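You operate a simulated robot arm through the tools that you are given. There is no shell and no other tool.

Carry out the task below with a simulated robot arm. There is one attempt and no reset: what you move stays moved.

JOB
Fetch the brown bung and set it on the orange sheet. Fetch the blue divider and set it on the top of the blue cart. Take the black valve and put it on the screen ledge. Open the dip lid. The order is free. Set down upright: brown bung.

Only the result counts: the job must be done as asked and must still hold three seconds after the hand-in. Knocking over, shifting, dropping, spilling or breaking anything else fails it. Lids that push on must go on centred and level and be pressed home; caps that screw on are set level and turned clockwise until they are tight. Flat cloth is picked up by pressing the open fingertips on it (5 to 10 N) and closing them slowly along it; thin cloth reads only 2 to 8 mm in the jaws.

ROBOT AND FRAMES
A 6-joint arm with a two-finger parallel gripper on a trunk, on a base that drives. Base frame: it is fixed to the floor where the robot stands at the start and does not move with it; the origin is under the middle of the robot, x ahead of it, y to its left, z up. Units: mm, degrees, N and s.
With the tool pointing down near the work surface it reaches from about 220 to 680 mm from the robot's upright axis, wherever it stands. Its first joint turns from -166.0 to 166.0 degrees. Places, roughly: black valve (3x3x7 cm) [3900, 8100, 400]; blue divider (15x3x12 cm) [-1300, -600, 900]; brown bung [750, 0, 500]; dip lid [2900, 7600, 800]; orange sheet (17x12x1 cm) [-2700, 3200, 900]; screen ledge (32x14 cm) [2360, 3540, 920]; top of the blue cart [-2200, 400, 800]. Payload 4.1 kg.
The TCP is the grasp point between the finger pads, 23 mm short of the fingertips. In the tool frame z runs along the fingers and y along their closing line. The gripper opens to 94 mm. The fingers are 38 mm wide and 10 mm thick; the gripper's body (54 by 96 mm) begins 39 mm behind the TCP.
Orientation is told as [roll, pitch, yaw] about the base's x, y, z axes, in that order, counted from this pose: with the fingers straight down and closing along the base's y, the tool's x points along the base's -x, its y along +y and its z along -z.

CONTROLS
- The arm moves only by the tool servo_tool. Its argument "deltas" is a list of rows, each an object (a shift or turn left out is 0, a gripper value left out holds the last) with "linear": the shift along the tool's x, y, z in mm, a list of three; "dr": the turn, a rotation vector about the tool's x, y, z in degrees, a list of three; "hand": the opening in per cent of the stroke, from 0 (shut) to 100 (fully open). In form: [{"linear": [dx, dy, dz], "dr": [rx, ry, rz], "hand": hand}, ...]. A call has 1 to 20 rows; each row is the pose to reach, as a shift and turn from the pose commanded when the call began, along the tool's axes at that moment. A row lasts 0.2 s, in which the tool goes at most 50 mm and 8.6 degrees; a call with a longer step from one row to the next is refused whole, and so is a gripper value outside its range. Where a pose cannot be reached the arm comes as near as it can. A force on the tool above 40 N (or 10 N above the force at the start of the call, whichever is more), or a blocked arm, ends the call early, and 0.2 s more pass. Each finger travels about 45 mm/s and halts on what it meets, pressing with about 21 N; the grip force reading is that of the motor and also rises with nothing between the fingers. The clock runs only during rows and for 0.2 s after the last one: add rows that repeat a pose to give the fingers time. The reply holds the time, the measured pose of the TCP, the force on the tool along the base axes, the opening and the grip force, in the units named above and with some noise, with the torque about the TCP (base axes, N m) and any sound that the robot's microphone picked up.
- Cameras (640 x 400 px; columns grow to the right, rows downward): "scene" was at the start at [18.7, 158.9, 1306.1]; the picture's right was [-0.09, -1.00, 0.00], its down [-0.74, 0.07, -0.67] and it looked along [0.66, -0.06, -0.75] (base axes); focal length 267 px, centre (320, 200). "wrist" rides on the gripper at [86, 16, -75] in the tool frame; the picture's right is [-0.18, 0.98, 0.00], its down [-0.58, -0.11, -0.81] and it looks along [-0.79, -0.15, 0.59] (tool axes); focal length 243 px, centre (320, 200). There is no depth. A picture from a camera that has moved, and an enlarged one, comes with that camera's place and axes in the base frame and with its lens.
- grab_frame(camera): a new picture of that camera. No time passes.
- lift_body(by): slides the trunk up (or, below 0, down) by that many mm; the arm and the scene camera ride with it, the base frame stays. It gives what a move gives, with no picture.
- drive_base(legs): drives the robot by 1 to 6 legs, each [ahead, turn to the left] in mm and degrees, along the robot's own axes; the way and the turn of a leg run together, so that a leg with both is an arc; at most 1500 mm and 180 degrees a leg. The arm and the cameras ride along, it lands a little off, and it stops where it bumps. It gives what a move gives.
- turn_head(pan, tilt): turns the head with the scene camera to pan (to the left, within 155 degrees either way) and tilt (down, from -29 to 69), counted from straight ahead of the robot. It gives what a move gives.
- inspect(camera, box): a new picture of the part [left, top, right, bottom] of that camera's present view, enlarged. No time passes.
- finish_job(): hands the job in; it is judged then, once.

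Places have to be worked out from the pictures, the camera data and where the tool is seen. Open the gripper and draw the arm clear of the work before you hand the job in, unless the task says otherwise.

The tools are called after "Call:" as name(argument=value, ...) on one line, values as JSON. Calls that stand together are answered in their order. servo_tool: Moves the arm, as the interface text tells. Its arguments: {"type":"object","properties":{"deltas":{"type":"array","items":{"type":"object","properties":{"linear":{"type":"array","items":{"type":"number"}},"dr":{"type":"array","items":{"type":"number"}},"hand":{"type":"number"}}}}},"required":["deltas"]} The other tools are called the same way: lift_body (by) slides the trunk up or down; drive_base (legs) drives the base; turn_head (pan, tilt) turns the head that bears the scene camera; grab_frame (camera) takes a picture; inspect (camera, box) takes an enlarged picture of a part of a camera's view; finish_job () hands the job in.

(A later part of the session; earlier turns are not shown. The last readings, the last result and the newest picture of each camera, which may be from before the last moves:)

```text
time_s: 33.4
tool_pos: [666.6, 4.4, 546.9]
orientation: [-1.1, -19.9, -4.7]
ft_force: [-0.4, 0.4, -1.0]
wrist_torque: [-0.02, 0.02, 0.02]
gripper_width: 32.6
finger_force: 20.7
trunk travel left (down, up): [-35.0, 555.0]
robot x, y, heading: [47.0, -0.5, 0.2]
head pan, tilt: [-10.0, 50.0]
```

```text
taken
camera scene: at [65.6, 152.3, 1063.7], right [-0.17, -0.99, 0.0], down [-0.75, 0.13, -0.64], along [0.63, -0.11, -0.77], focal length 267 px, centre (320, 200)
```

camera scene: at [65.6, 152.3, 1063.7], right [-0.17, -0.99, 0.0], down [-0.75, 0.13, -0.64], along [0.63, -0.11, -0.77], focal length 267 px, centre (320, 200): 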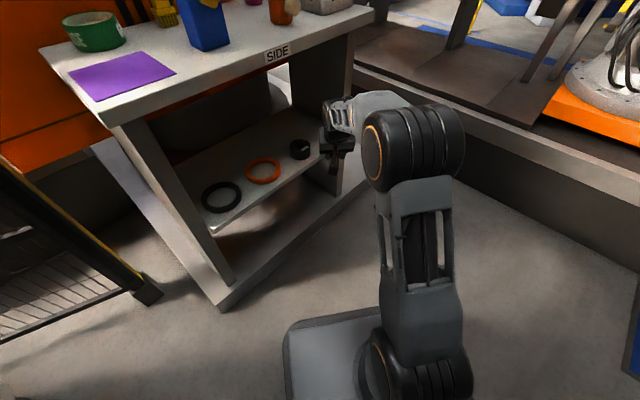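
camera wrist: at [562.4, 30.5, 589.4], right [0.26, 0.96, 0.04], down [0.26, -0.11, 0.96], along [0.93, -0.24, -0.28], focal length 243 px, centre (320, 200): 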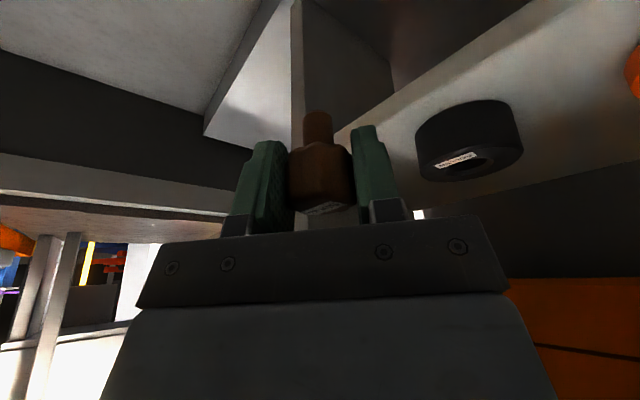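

The bung is held well. I'll back off 150 mm from the bench, raise the trunk, and draw the hand in (pure translation so the bung stays upright).

Call:
drive_base(legs=[[-150, 0]])

Call:
lift_body(by=300)

Call:
servo_tool(deltas=[{"linear": [37, -3, -13]}, {"linear": [74, -7, -26]}, {"linear": [111, -10, -40]}, {"linear": [148, -14, -53]}, {"linear": [185, -17, -66]}, {"linear": [222, -21, -79]}, {"linear": [250, -24, -89]}, {"linear": [250, -24, -89]}])

Call:
turn_head(pan=150, tilt=25)

Call:
grab_frame(camera="scene")

Call:
turn_head(pan=-150, tilt=35)

Call:
grab_frame(camera="scene")

```text
time_s: 34.8
tool_pos: [511.8, 4.4, 547.4]
orientation: [-1.1, -19.9, -4.7]
ft_force: [0.2, 0.1, 0.0]
wrist_torque: [-0.03, -0.04, -0.01]
gripper_width: 32.3
finger_force: 20.8
trunk travel left (down, up): [-35.0, 555.0]
robot x, y, heading: [-105.1, -1.4, 0.0]
head pan, tilt: [-10.0, 50.0]
```

```text
time_s: 37.8
tool_pos: [510.7, 4.3, 847.1]
orientation: [-1.2, -19.8, -4.7]
ft_force: [0.4, -0.5, 0.1]
wrist_torque: [-0.04, 0.02, 0.02]
gripper_width: 32.5
finger_force: 21.4
trunk travel left (down, up): [-335.0, 255.0]
robot x, y, heading: [-106.8, -2.4, 0.1]
head pan, tilt: [-10.0, 50.0]
```

```text
time_s: 39.5
tool_pos: [245.6, 3.4, 846.6]
orientation: [-1.2, -19.7, -4.7]
ft_force: [-1.2, 0.1, 0.0]
wrist_torque: [0.04, -0.02, 0.01]
gripper_width: 32.2
finger_force: 21.0
trunk travel left (down, up): [-335.0, 255.0]
robot x, y, heading: [-106.1, -1.5, -0.4]
head pan, tilt: [-10.0, 50.0]
```

```text
time_s: 42.0
tool_pos: [246.6, 4.3, 847.1]
orientation: [-1.2, -19.8, -4.7]
ft_force: [0.0, -0.2, -0.3]
wrist_torque: [0.01, 0.0, 0.0]
gripper_width: 32.4
finger_force: 20.6
trunk travel left (down, up): [-335.0, 255.0]
robot x, y, heading: [-103.8, 0.5, 0.0]
head pan, tilt: [150.0, 25.0]
```

```text
taken
camera scene: at [-244.8, 211.3, 1401.1], right [0.5, 0.87, 0.0], down [0.37, -0.21, -0.91], along [-0.79, 0.45, -0.42], focal length 267 px, centre (320, 200)
```

scene: 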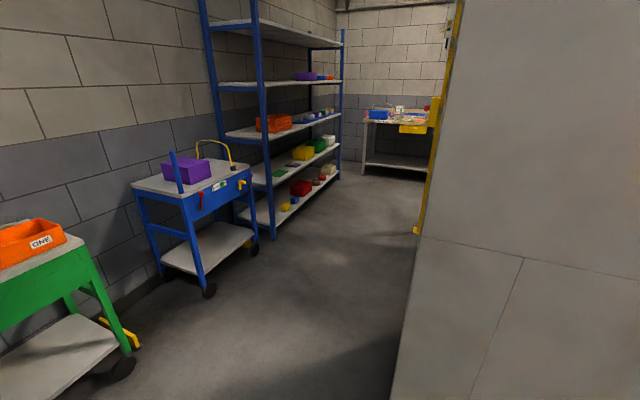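

```text
time_s: 46.1
tool_pos: [246.2, 3.8, 846.2]
orientation: [-1.1, -19.7, -4.7]
ft_force: [0.3, 0.2, -0.5]
wrist_torque: [0.01, -0.01, -0.01]
gripper_width: 32.3
finger_force: 20.7
trunk travel left (down, up): [-335.0, 255.0]
robot x, y, heading: [-102.1, -1.0, 0.0]
head pan, tilt: [-150.0, 35.0]
```

```text
taken
camera scene: at [-241.1, 121.1, 1385.4], right [-0.5, 0.86, 0.0], down [0.5, 0.29, -0.82], along [-0.71, -0.41, -0.57], focal length 267 px, centre (320, 200)
```

scene: 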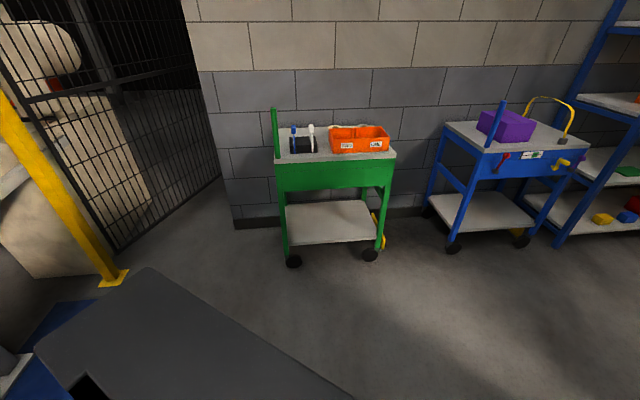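

The layout is clear: an aisle about 1.3 m wide runs between the carts/rack and the pillar, heading ≈127°, with a work table at its end where the sheet should be. I'll align to 37°, reverse 560 mm into the aisle and turn left 90°.

Call:
drive_base(legs=[[0, 37], [-560, 0], [0, 90]])

Call:
turn_head(pan=0, tilt=15)

Call:
grab_frame(camera="scene")

Call:
grab_frame(camera="wrist")

```text
time_s: 54.8
tool_pos: [-756.2, -44.2, 846.4]
orientation: [-1.2, -19.8, 122.5]
ft_force: [0.0, 0.2, 0.4]
wrist_torque: [0.02, 0.02, 0.0]
gripper_width: 32.2
finger_force: 20.8
trunk travel left (down, up): [-335.0, 255.0]
robot x, y, heading: [-540.7, -322.9, 127.2]
head pan, tilt: [-150.0, 35.0]
```

```text
time_s: 57.2
tool_pos: [-754.6, -46.3, 846.0]
orientation: [-1.2, -19.6, 122.5]
ft_force: [-0.5, 0.6, 0.3]
wrist_torque: [-0.02, -0.02, -0.01]
gripper_width: 32.1
finger_force: 21.4
trunk travel left (down, up): [-335.0, 255.0]
robot x, y, heading: [-541.3, -321.1, 127.1]
head pan, tilt: [0.0, 15.0]
```

```text
taken
camera scene: at [-692.7, -397.6, 1417.4], right [0.8, 0.6, 0.0], down [0.16, -0.21, -0.97], along [-0.58, 0.77, -0.26], focal length 267 px, centre (320, 200)
```

scene: 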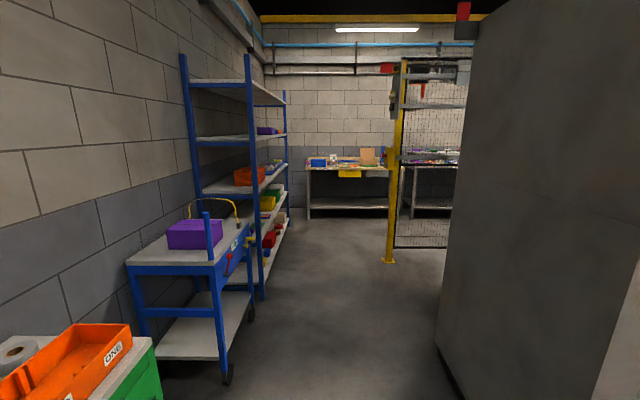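

```text
taken
camera wrist: at [-712.9, -144.5, 888.8], right [-0.93, -0.38, 0.04], down [-0.07, 0.28, 0.96], along [-0.37, 0.88, -0.29], focal length 243 px, centre (320, 200)
```

wrist: 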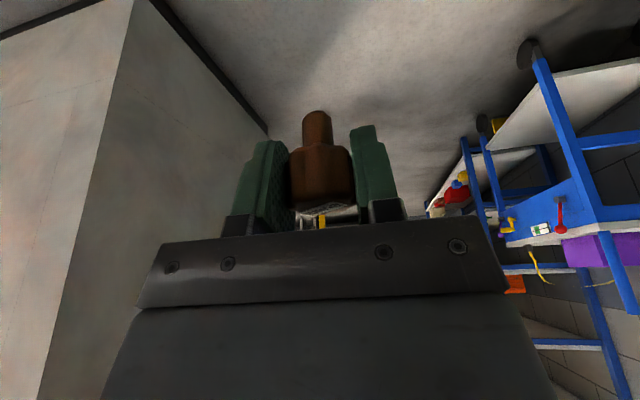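

Corridor is clear ahead. Zooming into the far table to find the orange sheet.

Call:
inspect(camera="scene", box=[270, 120, 470, 270])

Call:
turn_head(pan=0, tilt=69)

Call:
grab_frame(camera="scene")

```text
2.67 times, centred on (370, 195) of scene
camera zoom: at [-692.7, -397.6, 1417.4], right [0.8, 0.6, 0.0], down [0.16, -0.21, -0.97], along [-0.58, 0.77, -0.26], focal length 711 px, centre (187, 213)
```

zoom: 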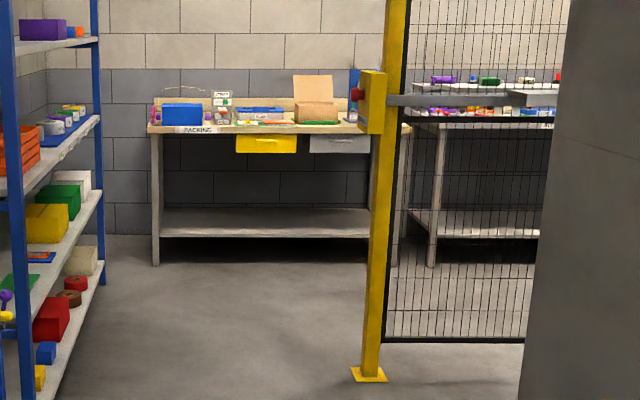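

```text
time_s: 58.4
tool_pos: [-755.4, -45.7, 847.2]
orientation: [-1.3, -19.7, 122.4]
ft_force: [-0.2, 1.0, -0.1]
wrist_torque: [0.02, 0.04, 0.03]
gripper_width: 31.7
finger_force: 21.2
trunk travel left (down, up): [-335.0, 255.0]
robot x, y, heading: [-543.7, -321.8, 126.9]
head pan, tilt: [0.0, 68.8]
```

```text
taken
camera scene: at [-670.0, -427.4, 1341.8], right [0.8, 0.61, 0.0], down [0.56, -0.74, -0.36], along [-0.22, 0.29, -0.93], focal length 267 px, centre (320, 200)
```

scene: 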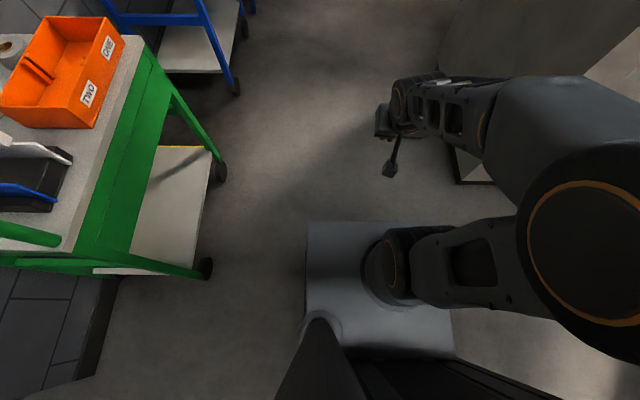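

I'll drive 2900 mm down the aisle and look at the packing table.

Call:
drive_base(legs=[[1450, 0], [1450, 0]])

Call:
turn_head(pan=0, tilt=20)

Call:
grab_frame(camera="scene")

Call:
inspect(camera="scene", box=[220, 100, 480, 260])

Call:
turn_head(pan=-90, tilt=15)

Call:
grab_frame(camera="scene")

```text
time_s: 72.3
tool_pos: [-2523.5, 2242.2, 845.9]
orientation: [-1.2, -19.7, 123.2]
ft_force: [-1.0, -1.1, -0.6]
wrist_torque: [-0.03, 0.03, -0.04]
gripper_width: 32.1
finger_force: 20.7
trunk travel left (down, up): [-335.0, 255.0]
robot x, y, heading: [-2305.8, 1967.8, 128.2]
head pan, tilt: [0.0, 68.8]
```

```text
time_s: 73.5
tool_pos: [-2523.9, 2242.8, 845.9]
orientation: [-1.2, -19.6, 123.1]
ft_force: [-0.7, 0.0, 0.2]
wrist_torque: [0.02, -0.02, 0.0]
gripper_width: 31.9
finger_force: 21.5
trunk travel left (down, up): [-335.0, 255.0]
robot x, y, heading: [-2304.7, 1965.5, 128.2]
head pan, tilt: [0.0, 20.0]
```

```text
taken
camera scene: at [-2454.7, 1890.9, 1409.2], right [0.79, 0.62, 0.0], down [0.21, -0.27, -0.94], along [-0.58, 0.74, -0.34], focal length 267 px, centre (320, 200)
```

scene: 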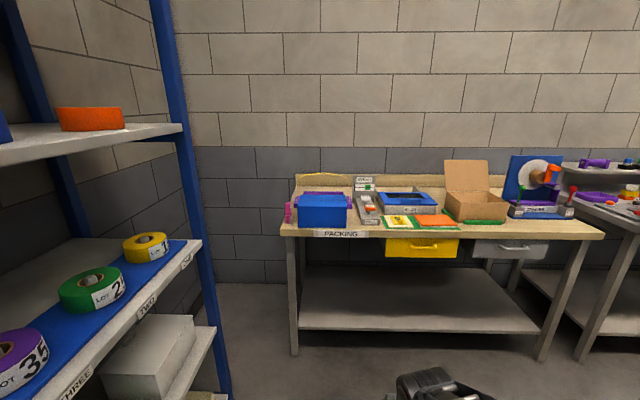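

```text
2.46 times, centred on (350, 180) of scene
camera zoom: at [-2454.7, 1890.9, 1409.2], right [0.79, 0.62, 0.0], down [0.21, -0.27, -0.94], along [-0.58, 0.74, -0.34], focal length 657 px, centre (246, 249)
```

zoom: 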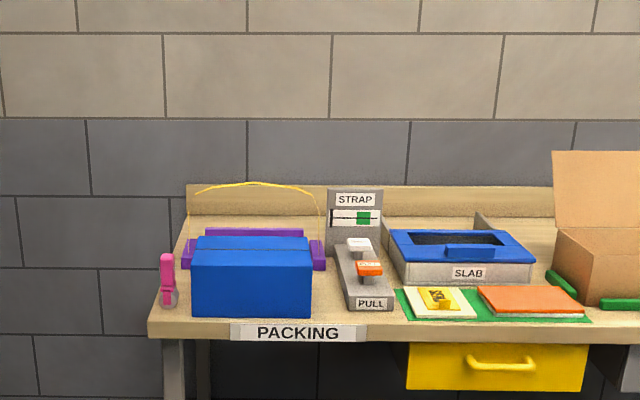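

```text
time_s: 75.2
tool_pos: [-2522.5, 2242.6, 846.6]
orientation: [-1.2, -19.7, 123.2]
ft_force: [0.2, 0.7, -0.2]
wrist_torque: [0.0, 0.0, 0.01]
gripper_width: 31.8
finger_force: 20.8
trunk travel left (down, up): [-335.0, 255.0]
robot x, y, heading: [-2306.1, 1972.3, 128.1]
head pan, tilt: [-90.0, 15.0]
```

```text
taken
camera scene: at [-2323.8, 1875.1, 1417.4], right [0.62, -0.79, 0.0], down [-0.2, -0.16, -0.97], along [0.76, 0.6, -0.26], focal length 267 px, centre (320, 200)
```

scene: 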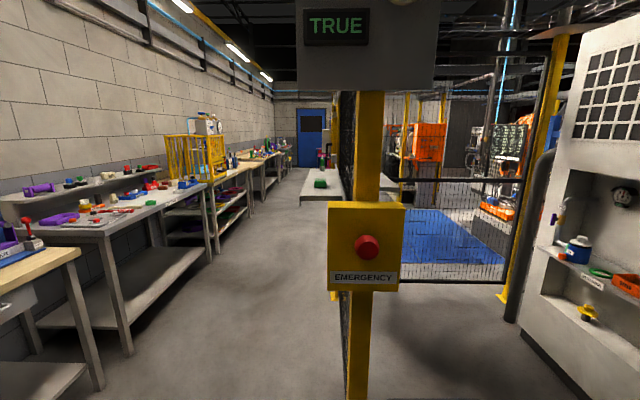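

The sheet is the orange-topped pad on the right front of the PACKING table, about [-2722, 3125, 890]. I'll raise the trunk 150 mm and drive to stand squarely in front of it, ~550 mm away.

Call:
lift_body(by=150)

Call:
drive_base(legs=[[0, -31], [700, 0], [0, 30]])

Call:
turn_head(pan=-10, tilt=50)

Call:
grab_frame(camera="scene")

Call:
grab_frame(camera="wrist")

```text
time_s: 76.9
tool_pos: [-2524.4, 2242.4, 996.6]
orientation: [-1.1, -19.7, 123.2]
ft_force: [-0.3, 0.0, 0.3]
wrist_torque: [0.01, -0.03, 0.02]
gripper_width: 32.0
finger_force: 21.1
trunk travel left (down, up): [-485.0, 105.0]
robot x, y, heading: [-2303.5, 1963.3, 128.2]
head pan, tilt: [-90.0, 15.0]
```

```text
time_s: 83.9
tool_pos: [-2595.3, 2958.8, 996.1]
orientation: [-1.1, -19.7, 122.0]
ft_force: [-0.4, 0.5, 0.5]
wrist_torque: [0.0, -0.01, 0.03]
gripper_width: 32.0
finger_force: 20.8
trunk travel left (down, up): [-485.0, 105.0]
robot x, y, heading: [-2380.9, 2678.5, 126.6]
head pan, tilt: [-90.0, 15.0]
```

```text
time_s: 85.4
tool_pos: [-2596.2, 2959.3, 997.4]
orientation: [-1.2, -19.7, 121.9]
ft_force: [0.9, 0.4, 0.5]
wrist_torque: [-0.03, 0.0, 0.03]
gripper_width: 32.0
finger_force: 20.9
trunk travel left (down, up): [-485.0, 105.0]
robot x, y, heading: [-2379.8, 2678.9, 126.8]
head pan, tilt: [-10.0, 50.0]
```

```text
taken
camera scene: at [-2513.3, 2599.8, 1513.7], right [0.89, 0.45, 0.0], down [0.35, -0.68, -0.64], along [-0.29, 0.57, -0.77], focal length 267 px, centre (320, 200)
```

scene: 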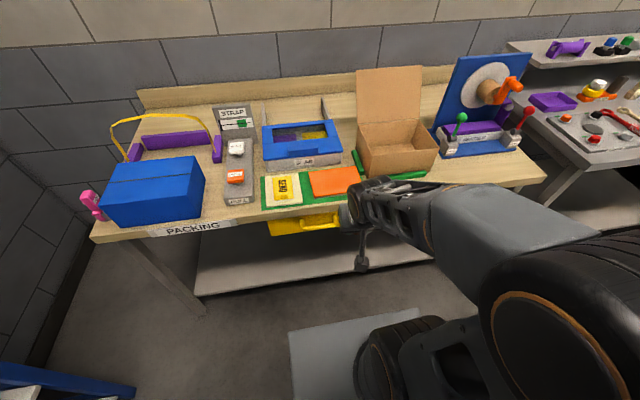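

```text
taken
camera wrist: at [-2552.9, 2859.1, 1038.8], right [-0.93, -0.37, 0.04], down [-0.07, 0.28, 0.96], along [-0.36, 0.89, -0.29], focal length 243 px, centre (320, 200)
```

wrist: 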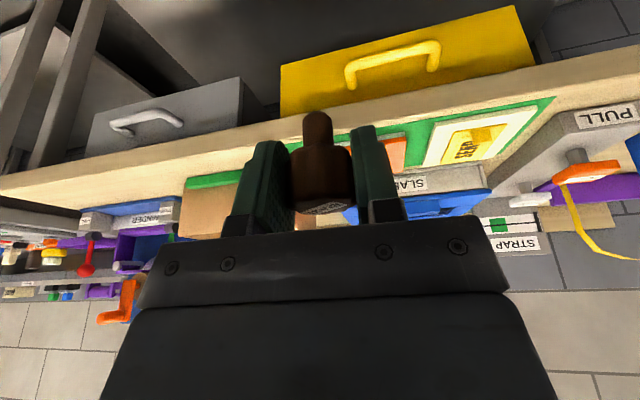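

Rays from two standpoints put the sheet's centre near [-2735, 3157] and its top at z≈885. I'll carry the bung over it at height, then check.

Call:
servo_tool(deltas=[{"linear": [-37, 2.5, 15]}, {"linear": [-73, 5, 30]}, {"linear": [-110, 7.5, 45]}, {"linear": [-146, 10, 60]}, {"linear": [-182, 12.5, 75]}, {"linear": [-218, 15, 90]}, {"linear": [-218, 15, 90]}])

Call:
grab_frame(camera="wrist")

Call:
inspect(camera="scene", box=[220, 100, 460, 250])

```text
time_s: 87.0
tool_pos: [-2730.8, 3152.7, 984.7]
orientation: [-1.1, -19.7, 122.0]
ft_force: [0.7, 0.3, -0.4]
wrist_torque: [-0.02, 0.0, -0.03]
gripper_width: 32.2
finger_force: 21.0
trunk travel left (down, up): [-485.0, 105.0]
robot x, y, heading: [-2384.9, 2678.0, 126.7]
head pan, tilt: [-10.0, 50.0]
```

```text
taken
camera wrist: at [-2688.8, 3053.4, 1027.2], right [-0.93, -0.37, 0.04], down [-0.07, 0.28, 0.96], along [-0.36, 0.89, -0.29], focal length 243 px, centre (320, 200)
```

wrist: 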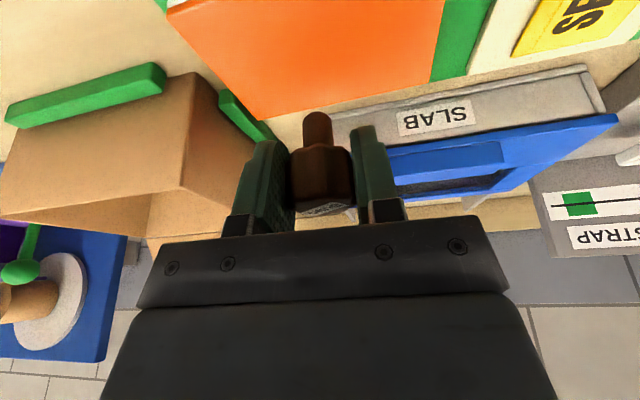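

```text
2.67 times, centred on (340, 175) of scene
camera zoom: at [-2513.5, 2600.0, 1513.7], right [0.89, 0.45, 0.0], down [0.35, -0.68, -0.64], along [-0.29, 0.57, -0.77], focal length 711 px, centre (267, 267)
```

zoom: 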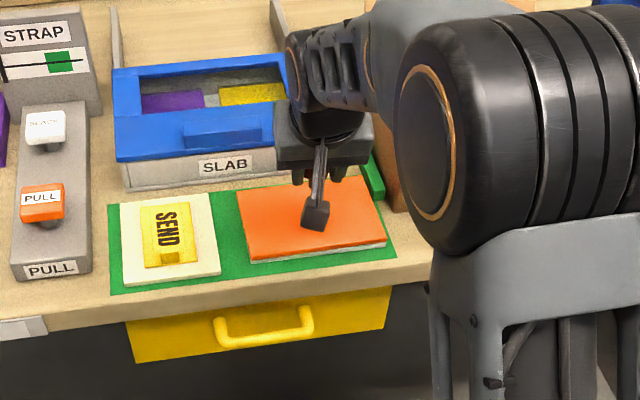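

From this view the sheet's centre computes to about [-2738, 3167], top z≈875–885, so the bung is nearly over it. I'll shift 10 mm forward and lower to z≈937.

Call:
servo_tool(deltas=[{"linear": [-4, -0.2, 16]}, {"linear": [0, 0.2, 32]}, {"linear": [6.5, 0.6, 48.7]}, {"linear": [6.5, 0.6, 48.7]}])

Call:
grab_frame(camera="wrist")

Call:
inspect(camera="scene", box=[220, 100, 460, 250])

```text
time_s: 88.0
tool_pos: [-2735.7, 3160.6, 936.0]
orientation: [-1.2, -19.7, 122.0]
ft_force: [0.2, -0.6, 0.0]
wrist_torque: [-0.01, -0.03, 0.01]
gripper_width: 32.0
finger_force: 20.9
trunk travel left (down, up): [-485.0, 105.0]
robot x, y, heading: [-2381.3, 2678.0, 126.8]
head pan, tilt: [-10.0, 50.0]
```

```text
taken
camera wrist: at [-2693.9, 3061.5, 979.0], right [-0.93, -0.37, 0.04], down [-0.07, 0.28, 0.96], along [-0.36, 0.89, -0.29], focal length 243 px, centre (320, 200)
```

wrist: 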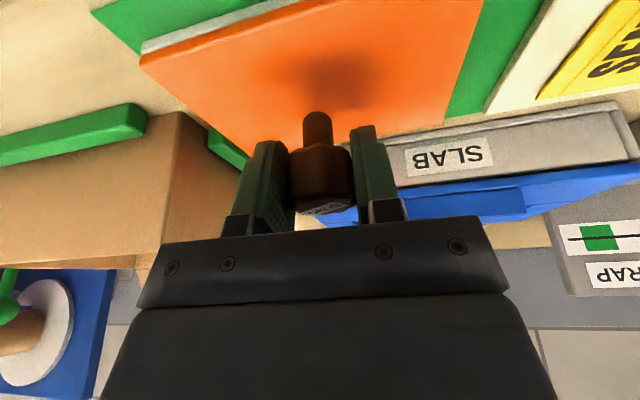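

```text
2.67 times, centred on (340, 175) of scene
camera zoom: at [-2513.5, 2599.9, 1513.7], right [0.89, 0.45, 0.0], down [0.35, -0.68, -0.64], along [-0.29, 0.57, -0.77], focal length 711 px, centre (267, 267)
```

zoom: 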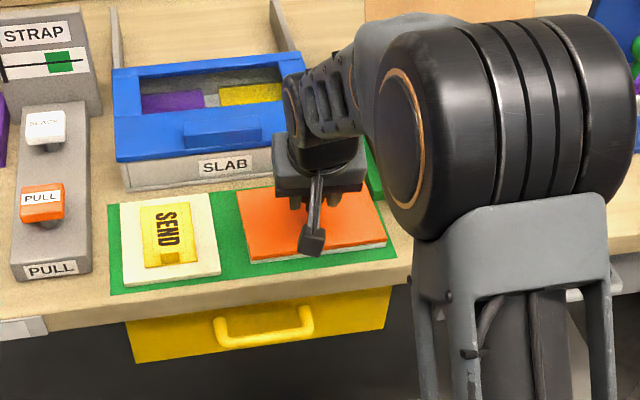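

The bung is over the sheet with its shadow closing in; I'll lower 7 mm first, watching the force.

Call:
servo_tool(deltas=[{"linear": [0.8, 0, 2.3]}, {"linear": [1.6, 0.1, 4.7]}, {"linear": [2.4, 0.1, 7]}])

Call:
inspect(camera="wrist", box=[130, 0, 510, 235])

```text
time_s: 88.8
tool_pos: [-2736.7, 3160.0, 929.6]
orientation: [-1.1, -19.6, 122.0]
ft_force: [0.4, -0.2, -0.7]
wrist_torque: [-0.03, 0.02, 0.02]
gripper_width: 32.0
finger_force: 20.9
trunk travel left (down, up): [-485.0, 105.0]
robot x, y, heading: [-2380.8, 2682.4, 126.9]
head pan, tilt: [-10.0, 50.0]
```

```text
1.68 times, centred on (320, 118) of wrist
camera zoom: at [-2693.9, 3060.7, 971.3], right [-0.93, -0.37, 0.04], down [-0.07, 0.28, 0.96], along [-0.36, 0.89, -0.29], focal length 409 px, centre (320, 339)
```

zoom: 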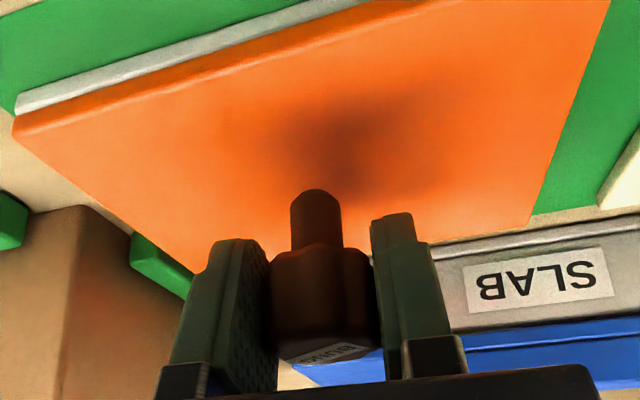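

No contact yet. Sizing the sheet from its corners gives its top at z≈867 and centre ~20 mm further forward, so I'll shift 13 mm forward and lower 8 mm more.

Call:
servo_tool(deltas=[{"linear": [-5, -0.5, 4]}, {"linear": [-10, -1, 9]}, {"linear": [-9.9, -1, 12.1]}, {"linear": [-9.9, -1, 12.1]}])

Call:
inspect(camera="wrist", box=[130, 0, 510, 235])

```text
time_s: 89.8
tool_pos: [-2742.5, 3172.4, 920.4]
orientation: [-1.2, -19.7, 122.1]
ft_force: [0.0, -0.9, -0.8]
wrist_torque: [0.03, -0.03, 0.04]
gripper_width: 32.0
finger_force: 21.3
trunk travel left (down, up): [-485.0, 105.0]
robot x, y, heading: [-2382.3, 2679.8, 126.9]
head pan, tilt: [-10.0, 50.0]
```

```text
1.68 times, centred on (320, 118) of wrist
camera zoom: at [-2700.1, 3073.0, 963.7], right [-0.93, -0.37, 0.04], down [-0.07, 0.28, 0.96], along [-0.36, 0.89, -0.29], focal length 409 px, centre (320, 339)
```

zoom: 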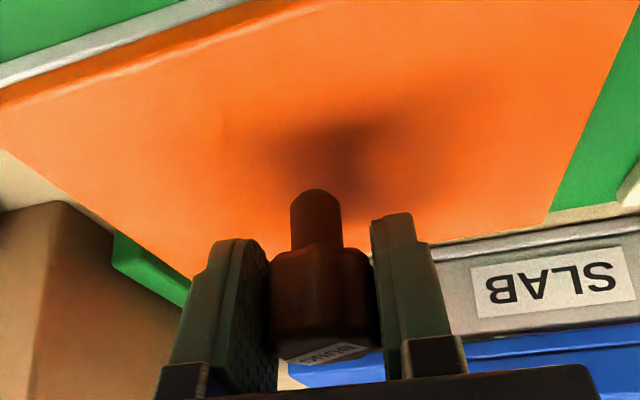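

Getting close; the shadow is merging with the stem. Lowering in 2 mm rows, 6 mm total.

Call:
servo_tool(deltas=[{"linear": [0.7, 0, 1.9]}, {"linear": [1.35, 0.1, 3.8]}, {"linear": [2, 0.1, 5.65]}])

Call:
inspect(camera="wrist", box=[220, 40, 420, 164])

```text
time_s: 90.6
tool_pos: [-2743.0, 3173.0, 914.4]
orientation: [-1.2, -19.7, 122.0]
ft_force: [-0.2, -0.2, -0.6]
wrist_torque: [0.01, -0.02, 0.0]
gripper_width: 32.2
finger_force: 21.3
trunk travel left (down, up): [-485.0, 105.0]
robot x, y, heading: [-2383.3, 2678.9, 126.7]
head pan, tilt: [-10.0, 50.0]
```

```text
3.20 times, centred on (320, 102) of wrist
camera zoom: at [-2699.8, 3073.3, 957.9], right [-0.93, -0.37, 0.04], down [-0.07, 0.28, 0.96], along [-0.36, 0.89, -0.29], focal length 776 px, centre (320, 514)
```

zoom: 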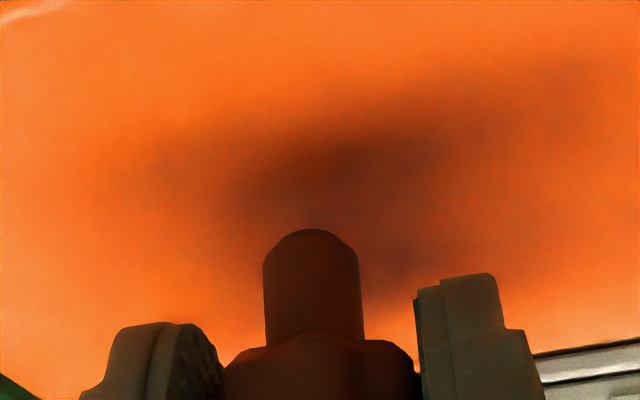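

Still no contact force. Continuing down in 1.5 mm rows.

Call:
servo_tool(deltas=[{"linear": [0.5, 0, 1.4]}, {"linear": [1, 0.05, 2.8]}, {"linear": [1.5, 0.1, 4.2]}])

Call:
inspect(camera="wrist", box=[220, 40, 420, 164])

```text
time_s: 91.4
tool_pos: [-2741.9, 3172.4, 912.2]
orientation: [-1.2, -19.7, 122.0]
ft_force: [-0.4, -0.9, -0.4]
wrist_torque: [0.0, -0.01, 0.02]
gripper_width: 32.0
finger_force: 20.5
trunk travel left (down, up): [-485.0, 105.0]
robot x, y, heading: [-2383.3, 2677.5, 126.8]
head pan, tilt: [-10.0, 50.0]
```

```text
3.20 times, centred on (320, 102) of wrist
camera zoom: at [-2700.1, 3073.1, 953.5], right [-0.93, -0.37, 0.04], down [-0.07, 0.28, 0.96], along [-0.36, 0.89, -0.29], focal length 776 px, centre (320, 514)
```

zoom: 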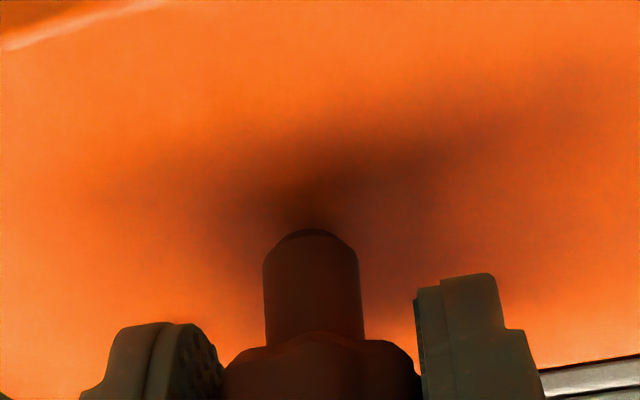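

The contact shadow now reaches the stem end – nearly touching. 1 mm rows, 3 mm more.

Call:
servo_tool(deltas=[{"linear": [0.33, 0, 0.94]}, {"linear": [0.67, 0, 1.9]}, {"linear": [1, 0, 2.8]}])

Call:
inspect(camera="wrist", box=[220, 40, 420, 164])

```text
time_s: 92.2
tool_pos: [-2743.1, 3173.1, 908.4]
orientation: [-1.2, -19.8, 122.0]
ft_force: [0.0, 0.0, 3.0]
wrist_torque: [0.0, 0.02, 0.03]
gripper_width: 32.1
finger_force: 21.1
trunk travel left (down, up): [-485.0, 105.0]
robot x, y, heading: [-2382.3, 2681.7, 127.0]
head pan, tilt: [-10.0, 50.0]
```

```text
3.20 times, centred on (320, 102) of wrist
camera zoom: at [-2700.2, 3073.0, 950.7], right [-0.93, -0.37, 0.04], down [-0.07, 0.28, 0.96], along [-0.36, 0.89, -0.29], focal length 776 px, centre (320, 514)
```

zoom: 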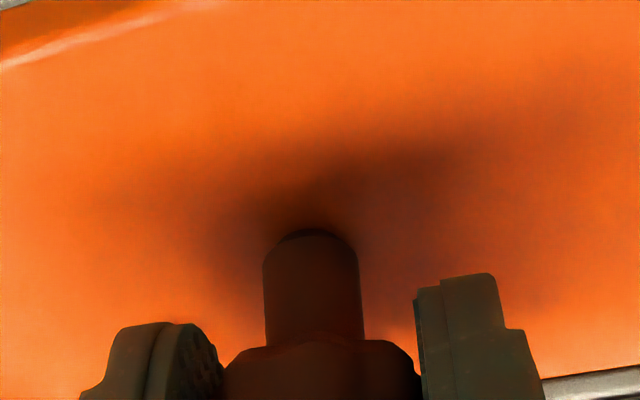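

Contact: 3 N upward. Opening the fingers slowly.

Call:
servo_tool(deltas=[{"hand": 34}, {"hand": 36}, {"hand": 40}, {"hand": 48}, {"hand": 60}, {"hand": 66}, {"hand": 66}])

Call:
inspect(camera="wrist", box=[130, 0, 510, 235])

```text
time_s: 93.8
tool_pos: [-2742.1, 3172.6, 908.2]
orientation: [-1.2, -19.6, 122.0]
ft_force: [0.6, 0.2, -0.8]
wrist_torque: [0.01, -0.02, 0.03]
gripper_width: 61.9
finger_force: 0.0
trunk travel left (down, up): [-485.0, 105.0]
robot x, y, heading: [-2382.0, 2677.0, 126.9]
head pan, tilt: [-10.0, 50.0]
```

```text
1.68 times, centred on (320, 118) of wrist
camera zoom: at [-2700.0, 3073.0, 950.4], right [-0.93, -0.37, 0.04], down [-0.07, 0.28, 0.96], along [-0.36, 0.89, -0.29], focal length 409 px, centre (320, 339)
```

zoom: 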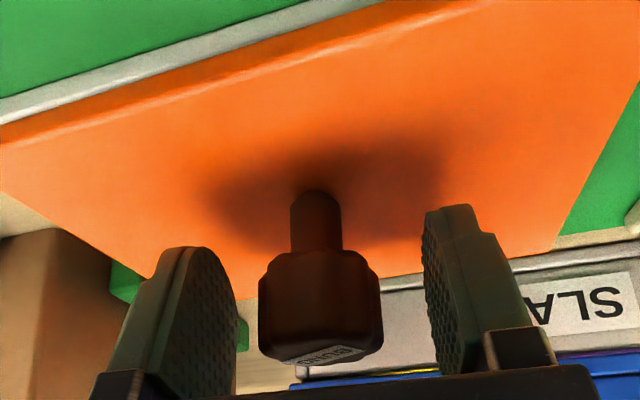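

The bung stands upright on the sheet. I'll withdraw along the tool axis and up.

Call:
servo_tool(deltas=[{"linear": [0, 0, -15]}, {"linear": [0, 0, -35]}, {"linear": [0, 0, -70]}, {"linear": [20, 0, -110]}, {"linear": [60, 0, -120]}, {"linear": [105, 0, -130]}, {"linear": [150, 0, -140]}, {"linear": [190, 0, -140]}, {"linear": [190, 0, -140]}])

Call:
grab_frame(camera="scene")

Call:
inspect(camera="scene", box=[220, 100, 460, 250])

```text
time_s: 95.8
tool_pos: [-2626.7, 2978.9, 977.3]
orientation: [-1.2, -19.7, 122.0]
ft_force: [0.2, -0.4, -0.1]
wrist_torque: [0.0, 0.0, 0.0]
gripper_width: 62.0
finger_force: 0.1
trunk travel left (down, up): [-485.0, 105.0]
robot x, y, heading: [-2385.0, 2680.3, 126.7]
head pan, tilt: [-10.0, 50.0]
```

```text
taken
camera scene: at [-2513.2, 2599.6, 1513.7], right [0.89, 0.45, 0.0], down [0.35, -0.68, -0.64], along [-0.29, 0.57, -0.77], focal length 267 px, centre (320, 200)
```

scene: 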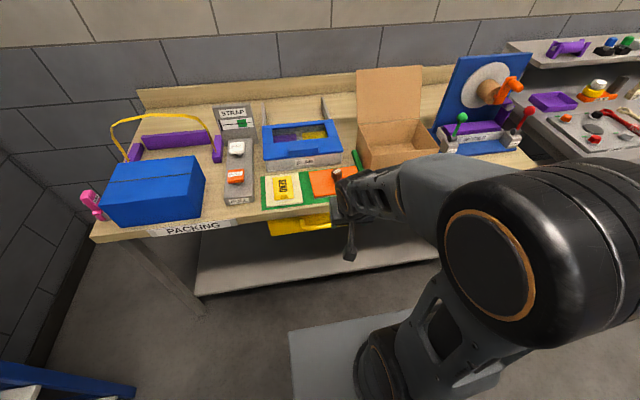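

```text
2.67 times, centred on (340, 175) of scene
camera zoom: at [-2513.2, 2599.6, 1513.7], right [0.89, 0.45, 0.0], down [0.35, -0.68, -0.64], along [-0.29, 0.57, -0.77], focal length 711 px, centre (267, 267)
```

zoom: 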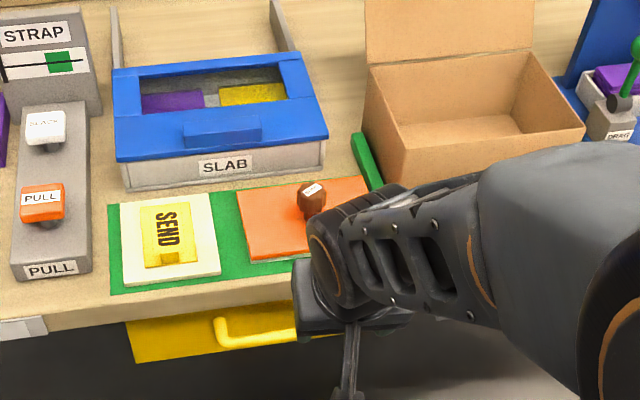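

Bung done. Next the divider on the green cart: I'll back away from the table and reverse down the aisle to stand facing the green cart.

Call:
drive_base(legs=[[-250, 0], [0, -30], [-600, 0], [0, 30], [-1350, 0], [-1100, 0]])

Call:
turn_head(pan=90, tilt=30)

Call:
grab_frame(camera="scene")

```text
time_s: 115.2
tool_pos: [-882.3, 257.5, 978.3]
orientation: [-1.2, -19.7, 123.7]
ft_force: [0.4, 0.2, -0.3]
wrist_torque: [0.0, 0.02, 0.02]
gripper_width: 62.1
finger_force: 0.1
trunk travel left (down, up): [-485.0, 105.0]
robot x, y, heading: [-622.3, -37.4, 128.3]
head pan, tilt: [-10.0, 50.0]
```

```text
time_s: 117.0
tool_pos: [-883.5, 255.7, 976.8]
orientation: [-1.2, -19.7, 123.7]
ft_force: [-0.1, -0.2, -0.3]
wrist_torque: [0.05, -0.02, 0.0]
gripper_width: 62.1
finger_force: 0.1
trunk travel left (down, up): [-485.0, 105.0]
robot x, y, heading: [-628.3, -38.3, 128.3]
head pan, tilt: [90.0, 30.0]
```

```text
taken
camera scene: at [-792.6, -244.4, 1543.2], right [-0.62, 0.78, 0.0], down [0.39, 0.31, -0.87], along [-0.68, -0.54, -0.5], focal length 267 px, centre (320, 200)
```

scene: 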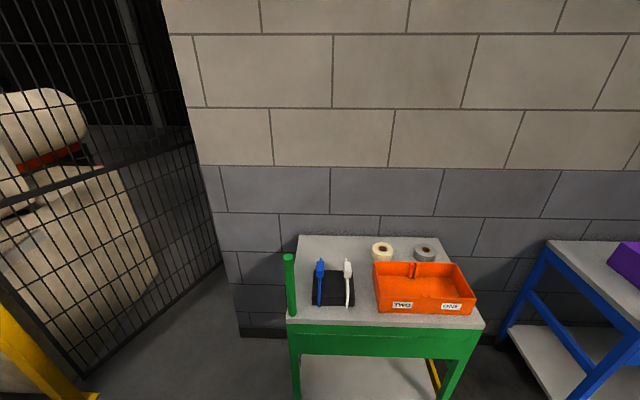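

Call:
inspect(camera="scene", box=[270, 220, 500, 370])

```text
2.67 times, centred on (385, 295) of scene
camera zoom: at [-792.6, -244.4, 1543.2], right [-0.62, 0.78, 0.0], down [0.39, 0.31, -0.87], along [-0.68, -0.54, -0.5], focal length 711 px, centre (147, -53)
```

zoom: 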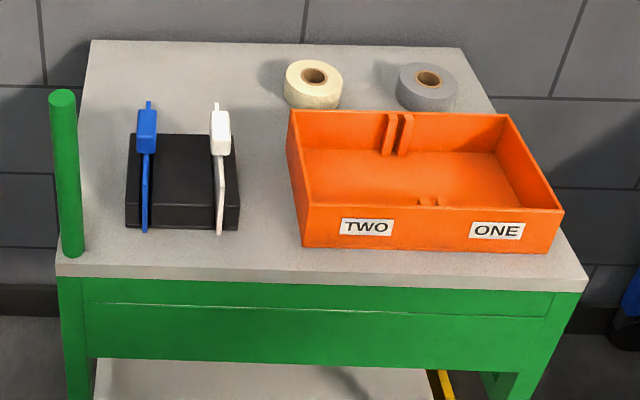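

The divider is the blue plate with a grip knob standing in the black slotted block; two views put its knob at about [-1299, -646, 911]. I'll turn to face the green cart and drive closer.

Call:
drive_base(legs=[[0, 88.7], [320, 0]])

Call:
turn_head(pan=0, tilt=50)

Call:
grab_frame(camera="scene")

Call:
grab_frame(camera="wrist")

```text
time_s: 122.7
tool_pos: [-1191.9, -452.6, 977.5]
orientation: [-1.2, -19.7, -149.7]
ft_force: [-1.0, -0.7, 0.2]
wrist_torque: [0.01, 0.0, 0.0]
gripper_width: 62.0
finger_force: 0.0
trunk travel left (down, up): [-485.0, 105.0]
robot x, y, heading: [-888.6, -214.5, -144.9]
head pan, tilt: [90.0, 30.0]
```

```text
time_s: 124.4
tool_pos: [-1191.8, -453.9, 976.9]
orientation: [-1.1, -19.7, -149.6]
ft_force: [0.4, -0.6, -0.9]
wrist_torque: [0.0, 0.0, 0.0]
gripper_width: 62.1
finger_force: 0.0
trunk travel left (down, up): [-485.0, 105.0]
robot x, y, heading: [-886.2, -213.7, -144.6]
head pan, tilt: [0.0, 50.0]
```

```text
taken
camera scene: at [-802.6, -363.0, 1513.7], right [-0.58, 0.82, 0.0], down [0.63, 0.44, -0.64], along [-0.52, -0.37, -0.77], focal length 267 px, centre (320, 200)
```

scene: 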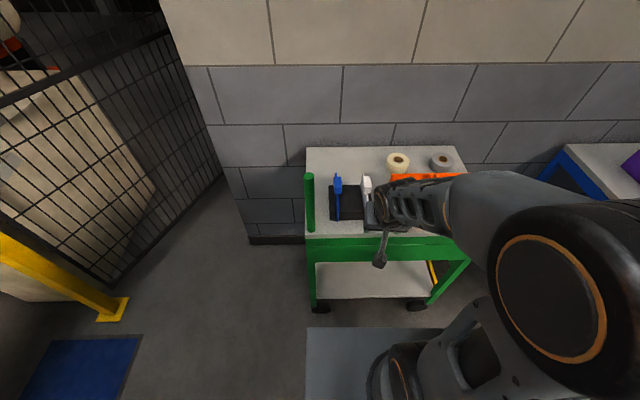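

```text
taken
camera wrist: at [-1090.0, -414.3, 1019.8], right [0.34, -0.94, 0.04], down [-0.28, -0.06, 0.96], along [-0.9, -0.34, -0.29], focal length 243 px, centre (320, 200)
```

wrist: 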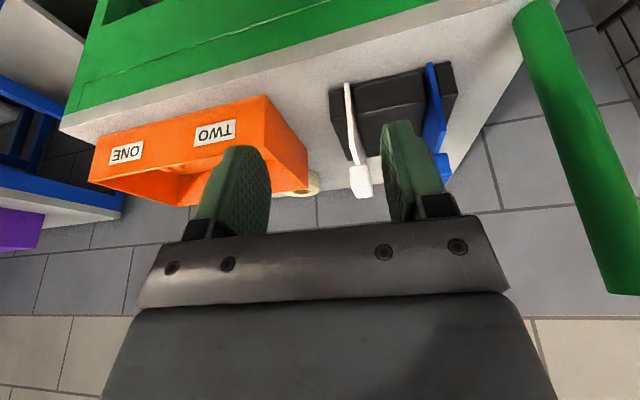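

Call:
inspect(camera="scene", box=[290, 140, 480, 260])

Call:
inspect(camera="wrist", box=[320, 40, 480, 220])

```text
3.33 times, centred on (385, 200) of scene
camera zoom: at [-802.6, -363.0, 1513.7], right [-0.58, 0.82, 0.0], down [0.63, 0.44, -0.64], along [-0.52, -0.37, -0.77], focal length 889 px, centre (103, 200)
```

zoom: 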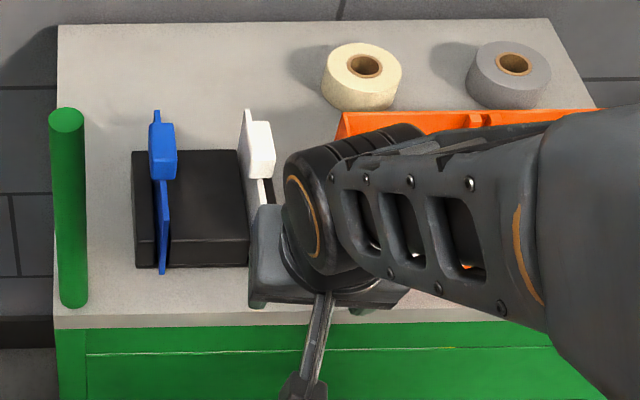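

```text
2.22 times, centred on (400, 130) of wrist
camera zoom: at [-1090.0, -414.3, 1019.8], right [0.34, -0.94, 0.04], down [-0.28, -0.06, 0.96], along [-0.9, -0.34, -0.29], focal length 539 px, centre (142, 356)
```

zoom: 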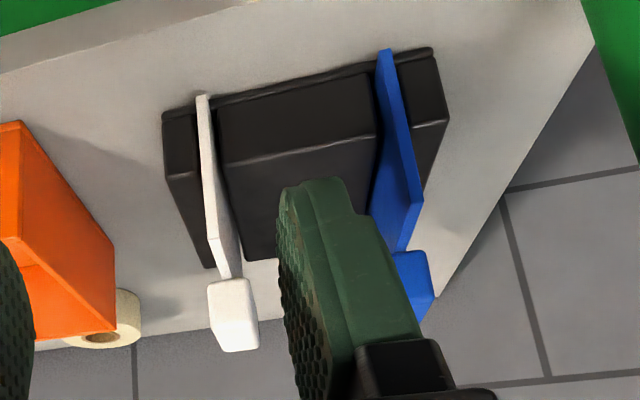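

The cart is square to my present heading (−144.7°). I'll bring the hand upright and over the knob at a safe height.

Call:
servo_tool(deltas=[{"linear": [-7, 0, -19], "dr": [0, 2, 0], "hand": 70}, {"linear": [-38, 20, -8], "dr": [0, 5, 0]}, {"linear": [-68, 40, 2], "dr": [0, 8.5, 0]}, {"linear": [-98, 60, 12], "dr": [0, 12, 0]}, {"linear": [-127, 79, 22], "dr": [0, 15.5, 0]}, {"linear": [-156, 97, 32], "dr": [0, 18, 0]}, {"linear": [-183, 114, 42], "dr": [0, 19.7, 0]}, {"linear": [-183, 114, 42], "dr": [0, 19.7, 0]}])

Call:
grab_frame(camera="wrist")

Call:
inspect(camera="scene", box=[290, 140, 480, 260])

```text
time_s: 126.2
tool_pos: [-1294.8, -644.9, 998.2]
orientation: [-1.2, 0.0, -150.0]
ft_force: [-0.4, 0.0, 0.0]
wrist_torque: [0.0, 0.03, 0.01]
gripper_width: 65.6
finger_force: 0.1
trunk travel left (down, up): [-485.0, 105.0]
robot x, y, heading: [-889.8, -219.1, -144.9]
head pan, tilt: [0.0, 50.0]
```

```text
taken
camera wrist: at [-1210.4, -616.9, 1073.8], right [0.33, -0.94, -0.02], down [-0.55, -0.21, 0.81], along [-0.77, -0.26, -0.59], focal length 243 px, centre (320, 200)
```

wrist: 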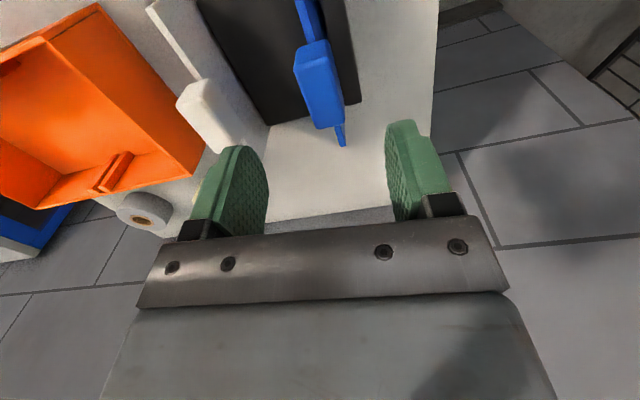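

```text
3.33 times, centred on (385, 200) of scene
camera zoom: at [-802.8, -363.2, 1513.6], right [-0.58, 0.82, 0.0], down [0.63, 0.44, -0.64], along [-0.52, -0.37, -0.77], focal length 889 px, centre (103, 200)
```

zoom: 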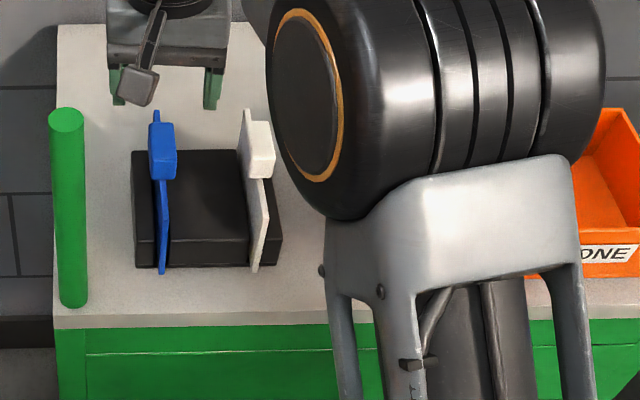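

The knob is right below the TCP. I'll square the yaw (+5°), level the roll, and check alignment again.

Call:
servo_tool(deltas=[{"dr": [-0.6, 0, -2.5]}, {"dr": [-1.2, 0, -5.2]}, {"linear": [0, 0, 30], "dr": [-1.2, 0, -5.2]}, {"linear": [0, 0, 30], "dr": [-1.2, 0, -5.2]}])

Call:
grab_frame(camera="wrist")

Call:
inspect(camera="scene", box=[290, 140, 400, 230])

```text
time_s: 127.2
tool_pos: [-1296.2, -644.2, 967.9]
orientation: [0.0, 0.0, -144.8]
ft_force: [-0.1, 0.3, -0.4]
wrist_torque: [-0.01, 0.0, 0.02]
gripper_width: 65.9
finger_force: 0.1
trunk travel left (down, up): [-485.0, 105.0]
robot x, y, heading: [-887.9, -215.8, -145.4]
head pan, tilt: [0.0, 50.0]
```

```text
taken
camera wrist: at [-1214.4, -607.7, 1043.4], right [0.42, -0.91, 0.0], down [-0.54, -0.25, 0.81], along [-0.73, -0.34, -0.59], focal length 243 px, centre (320, 200)
```

wrist: 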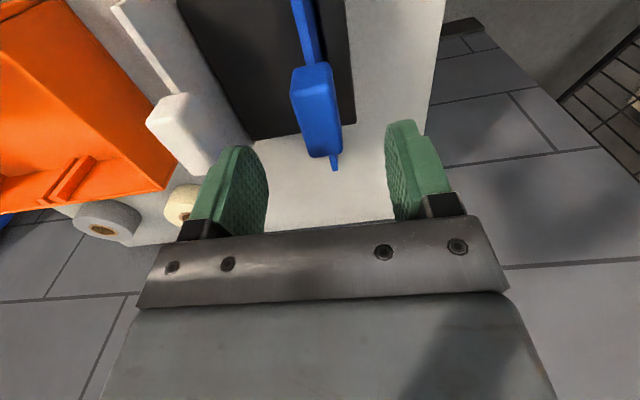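

```text
4.44 times, centred on (345, 185) of scene
camera zoom: at [-802.8, -363.2, 1513.7], right [-0.58, 0.82, 0.0], down [0.63, 0.44, -0.64], along [-0.52, -0.37, -0.77], focal length 1186 px, centre (209, 267)
```

zoom: 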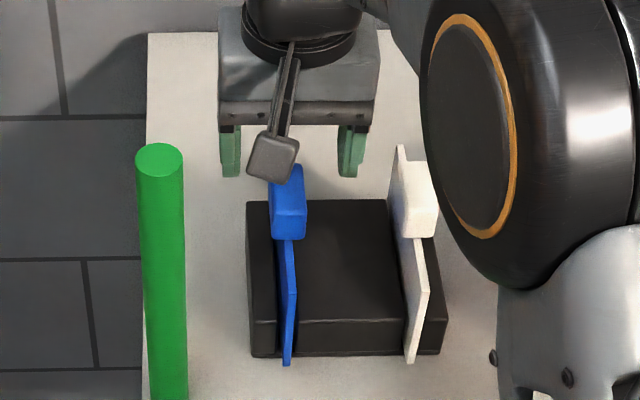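

The handle is aligned with the fingers and spans about z 889–920. Lowering straight down to TCP z≈905.

Call:
servo_tool(deltas=[{"linear": [1, 0, 20]}, {"linear": [1, 0, 40]}, {"linear": [1, 0, 63]}, {"linear": [1, 0, 63]}])

Call:
grab_frame(camera="wrist")

Call:
inspect(camera="scene", box=[290, 140, 400, 230])

```text
time_s: 128.2
tool_pos: [-1294.0, -646.0, 904.7]
orientation: [0.0, 0.0, -144.8]
ft_force: [-0.2, 0.1, 0.4]
wrist_torque: [0.0, -0.04, 0.02]
gripper_width: 65.6
finger_force: 0.0
trunk travel left (down, up): [-485.0, 105.0]
robot x, y, heading: [-884.1, -217.1, -145.1]
head pan, tilt: [0.0, 50.0]
```

```text
taken
camera wrist: at [-1213.0, -607.6, 980.7], right [0.42, -0.91, 0.0], down [-0.54, -0.25, 0.81], along [-0.73, -0.34, -0.59], focal length 243 px, centre (320, 200)
```

wrist: 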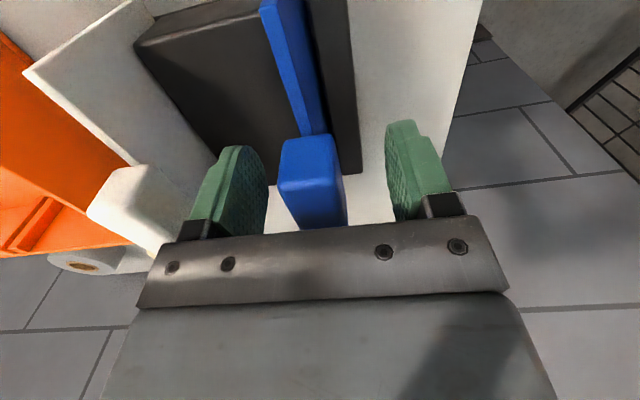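

```text
4.44 times, centred on (345, 185) of scene
camera zoom: at [-802.7, -363.1, 1513.7], right [-0.58, 0.82, 0.0], down [0.63, 0.44, -0.64], along [-0.52, -0.37, -0.77], focal length 1186 px, centre (209, 267)
```

zoom: 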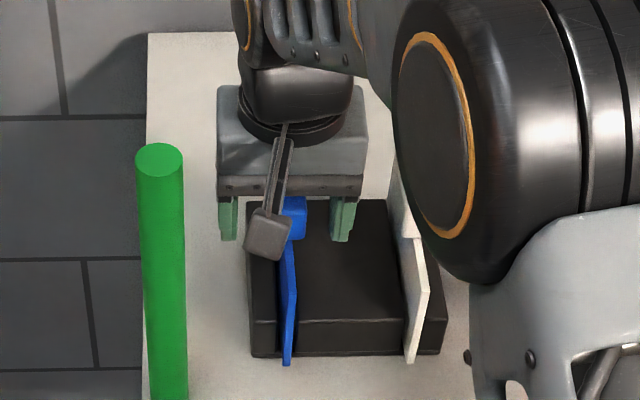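

The handle lies between the pads, about 3–4 mm off-centre; I'll shift −3.5 mm along the closing axis and close.

Call:
servo_tool(deltas=[{"linear": [0, -3.5, 0]}, {"linear": [0, -3.5, 0], "hand": 50}, {"linear": [0, -3.5, 0], "hand": 38}, {"linear": [0, -3.5, 0], "hand": 28}, {"linear": [0, -3.5, 0], "hand": 20}, {"linear": [0, -3.5, 0], "hand": 15}, {"linear": [0, -3.5, 0], "hand": 15}])

Call:
grab_frame(camera="wrist")

```text
time_s: 129.8
tool_pos: [-1297.0, -642.0, 903.7]
orientation: [0.0, 0.0, -144.7]
ft_force: [1.3, 0.7, 0.3]
wrist_torque: [0.0, 0.05, -0.01]
gripper_width: 23.9
finger_force: 20.9
trunk travel left (down, up): [-485.0, 105.0]
robot x, y, heading: [-882.4, -217.1, -144.5]
head pan, tilt: [0.0, 50.0]
```

```text
taken
camera wrist: at [-1215.5, -605.1, 980.7], right [0.42, -0.91, 0.0], down [-0.54, -0.25, 0.81], along [-0.73, -0.34, -0.59], focal length 243 px, centre (320, 200)
```

wrist: 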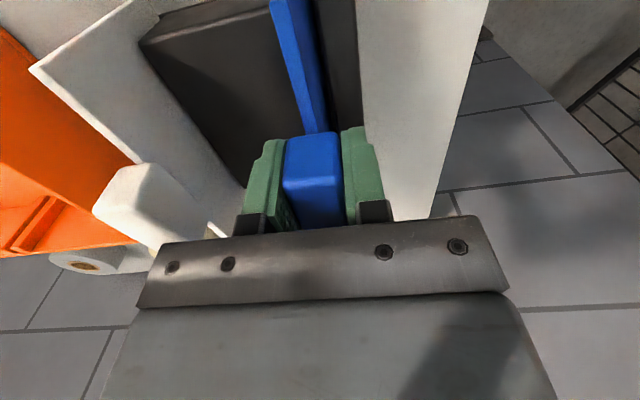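

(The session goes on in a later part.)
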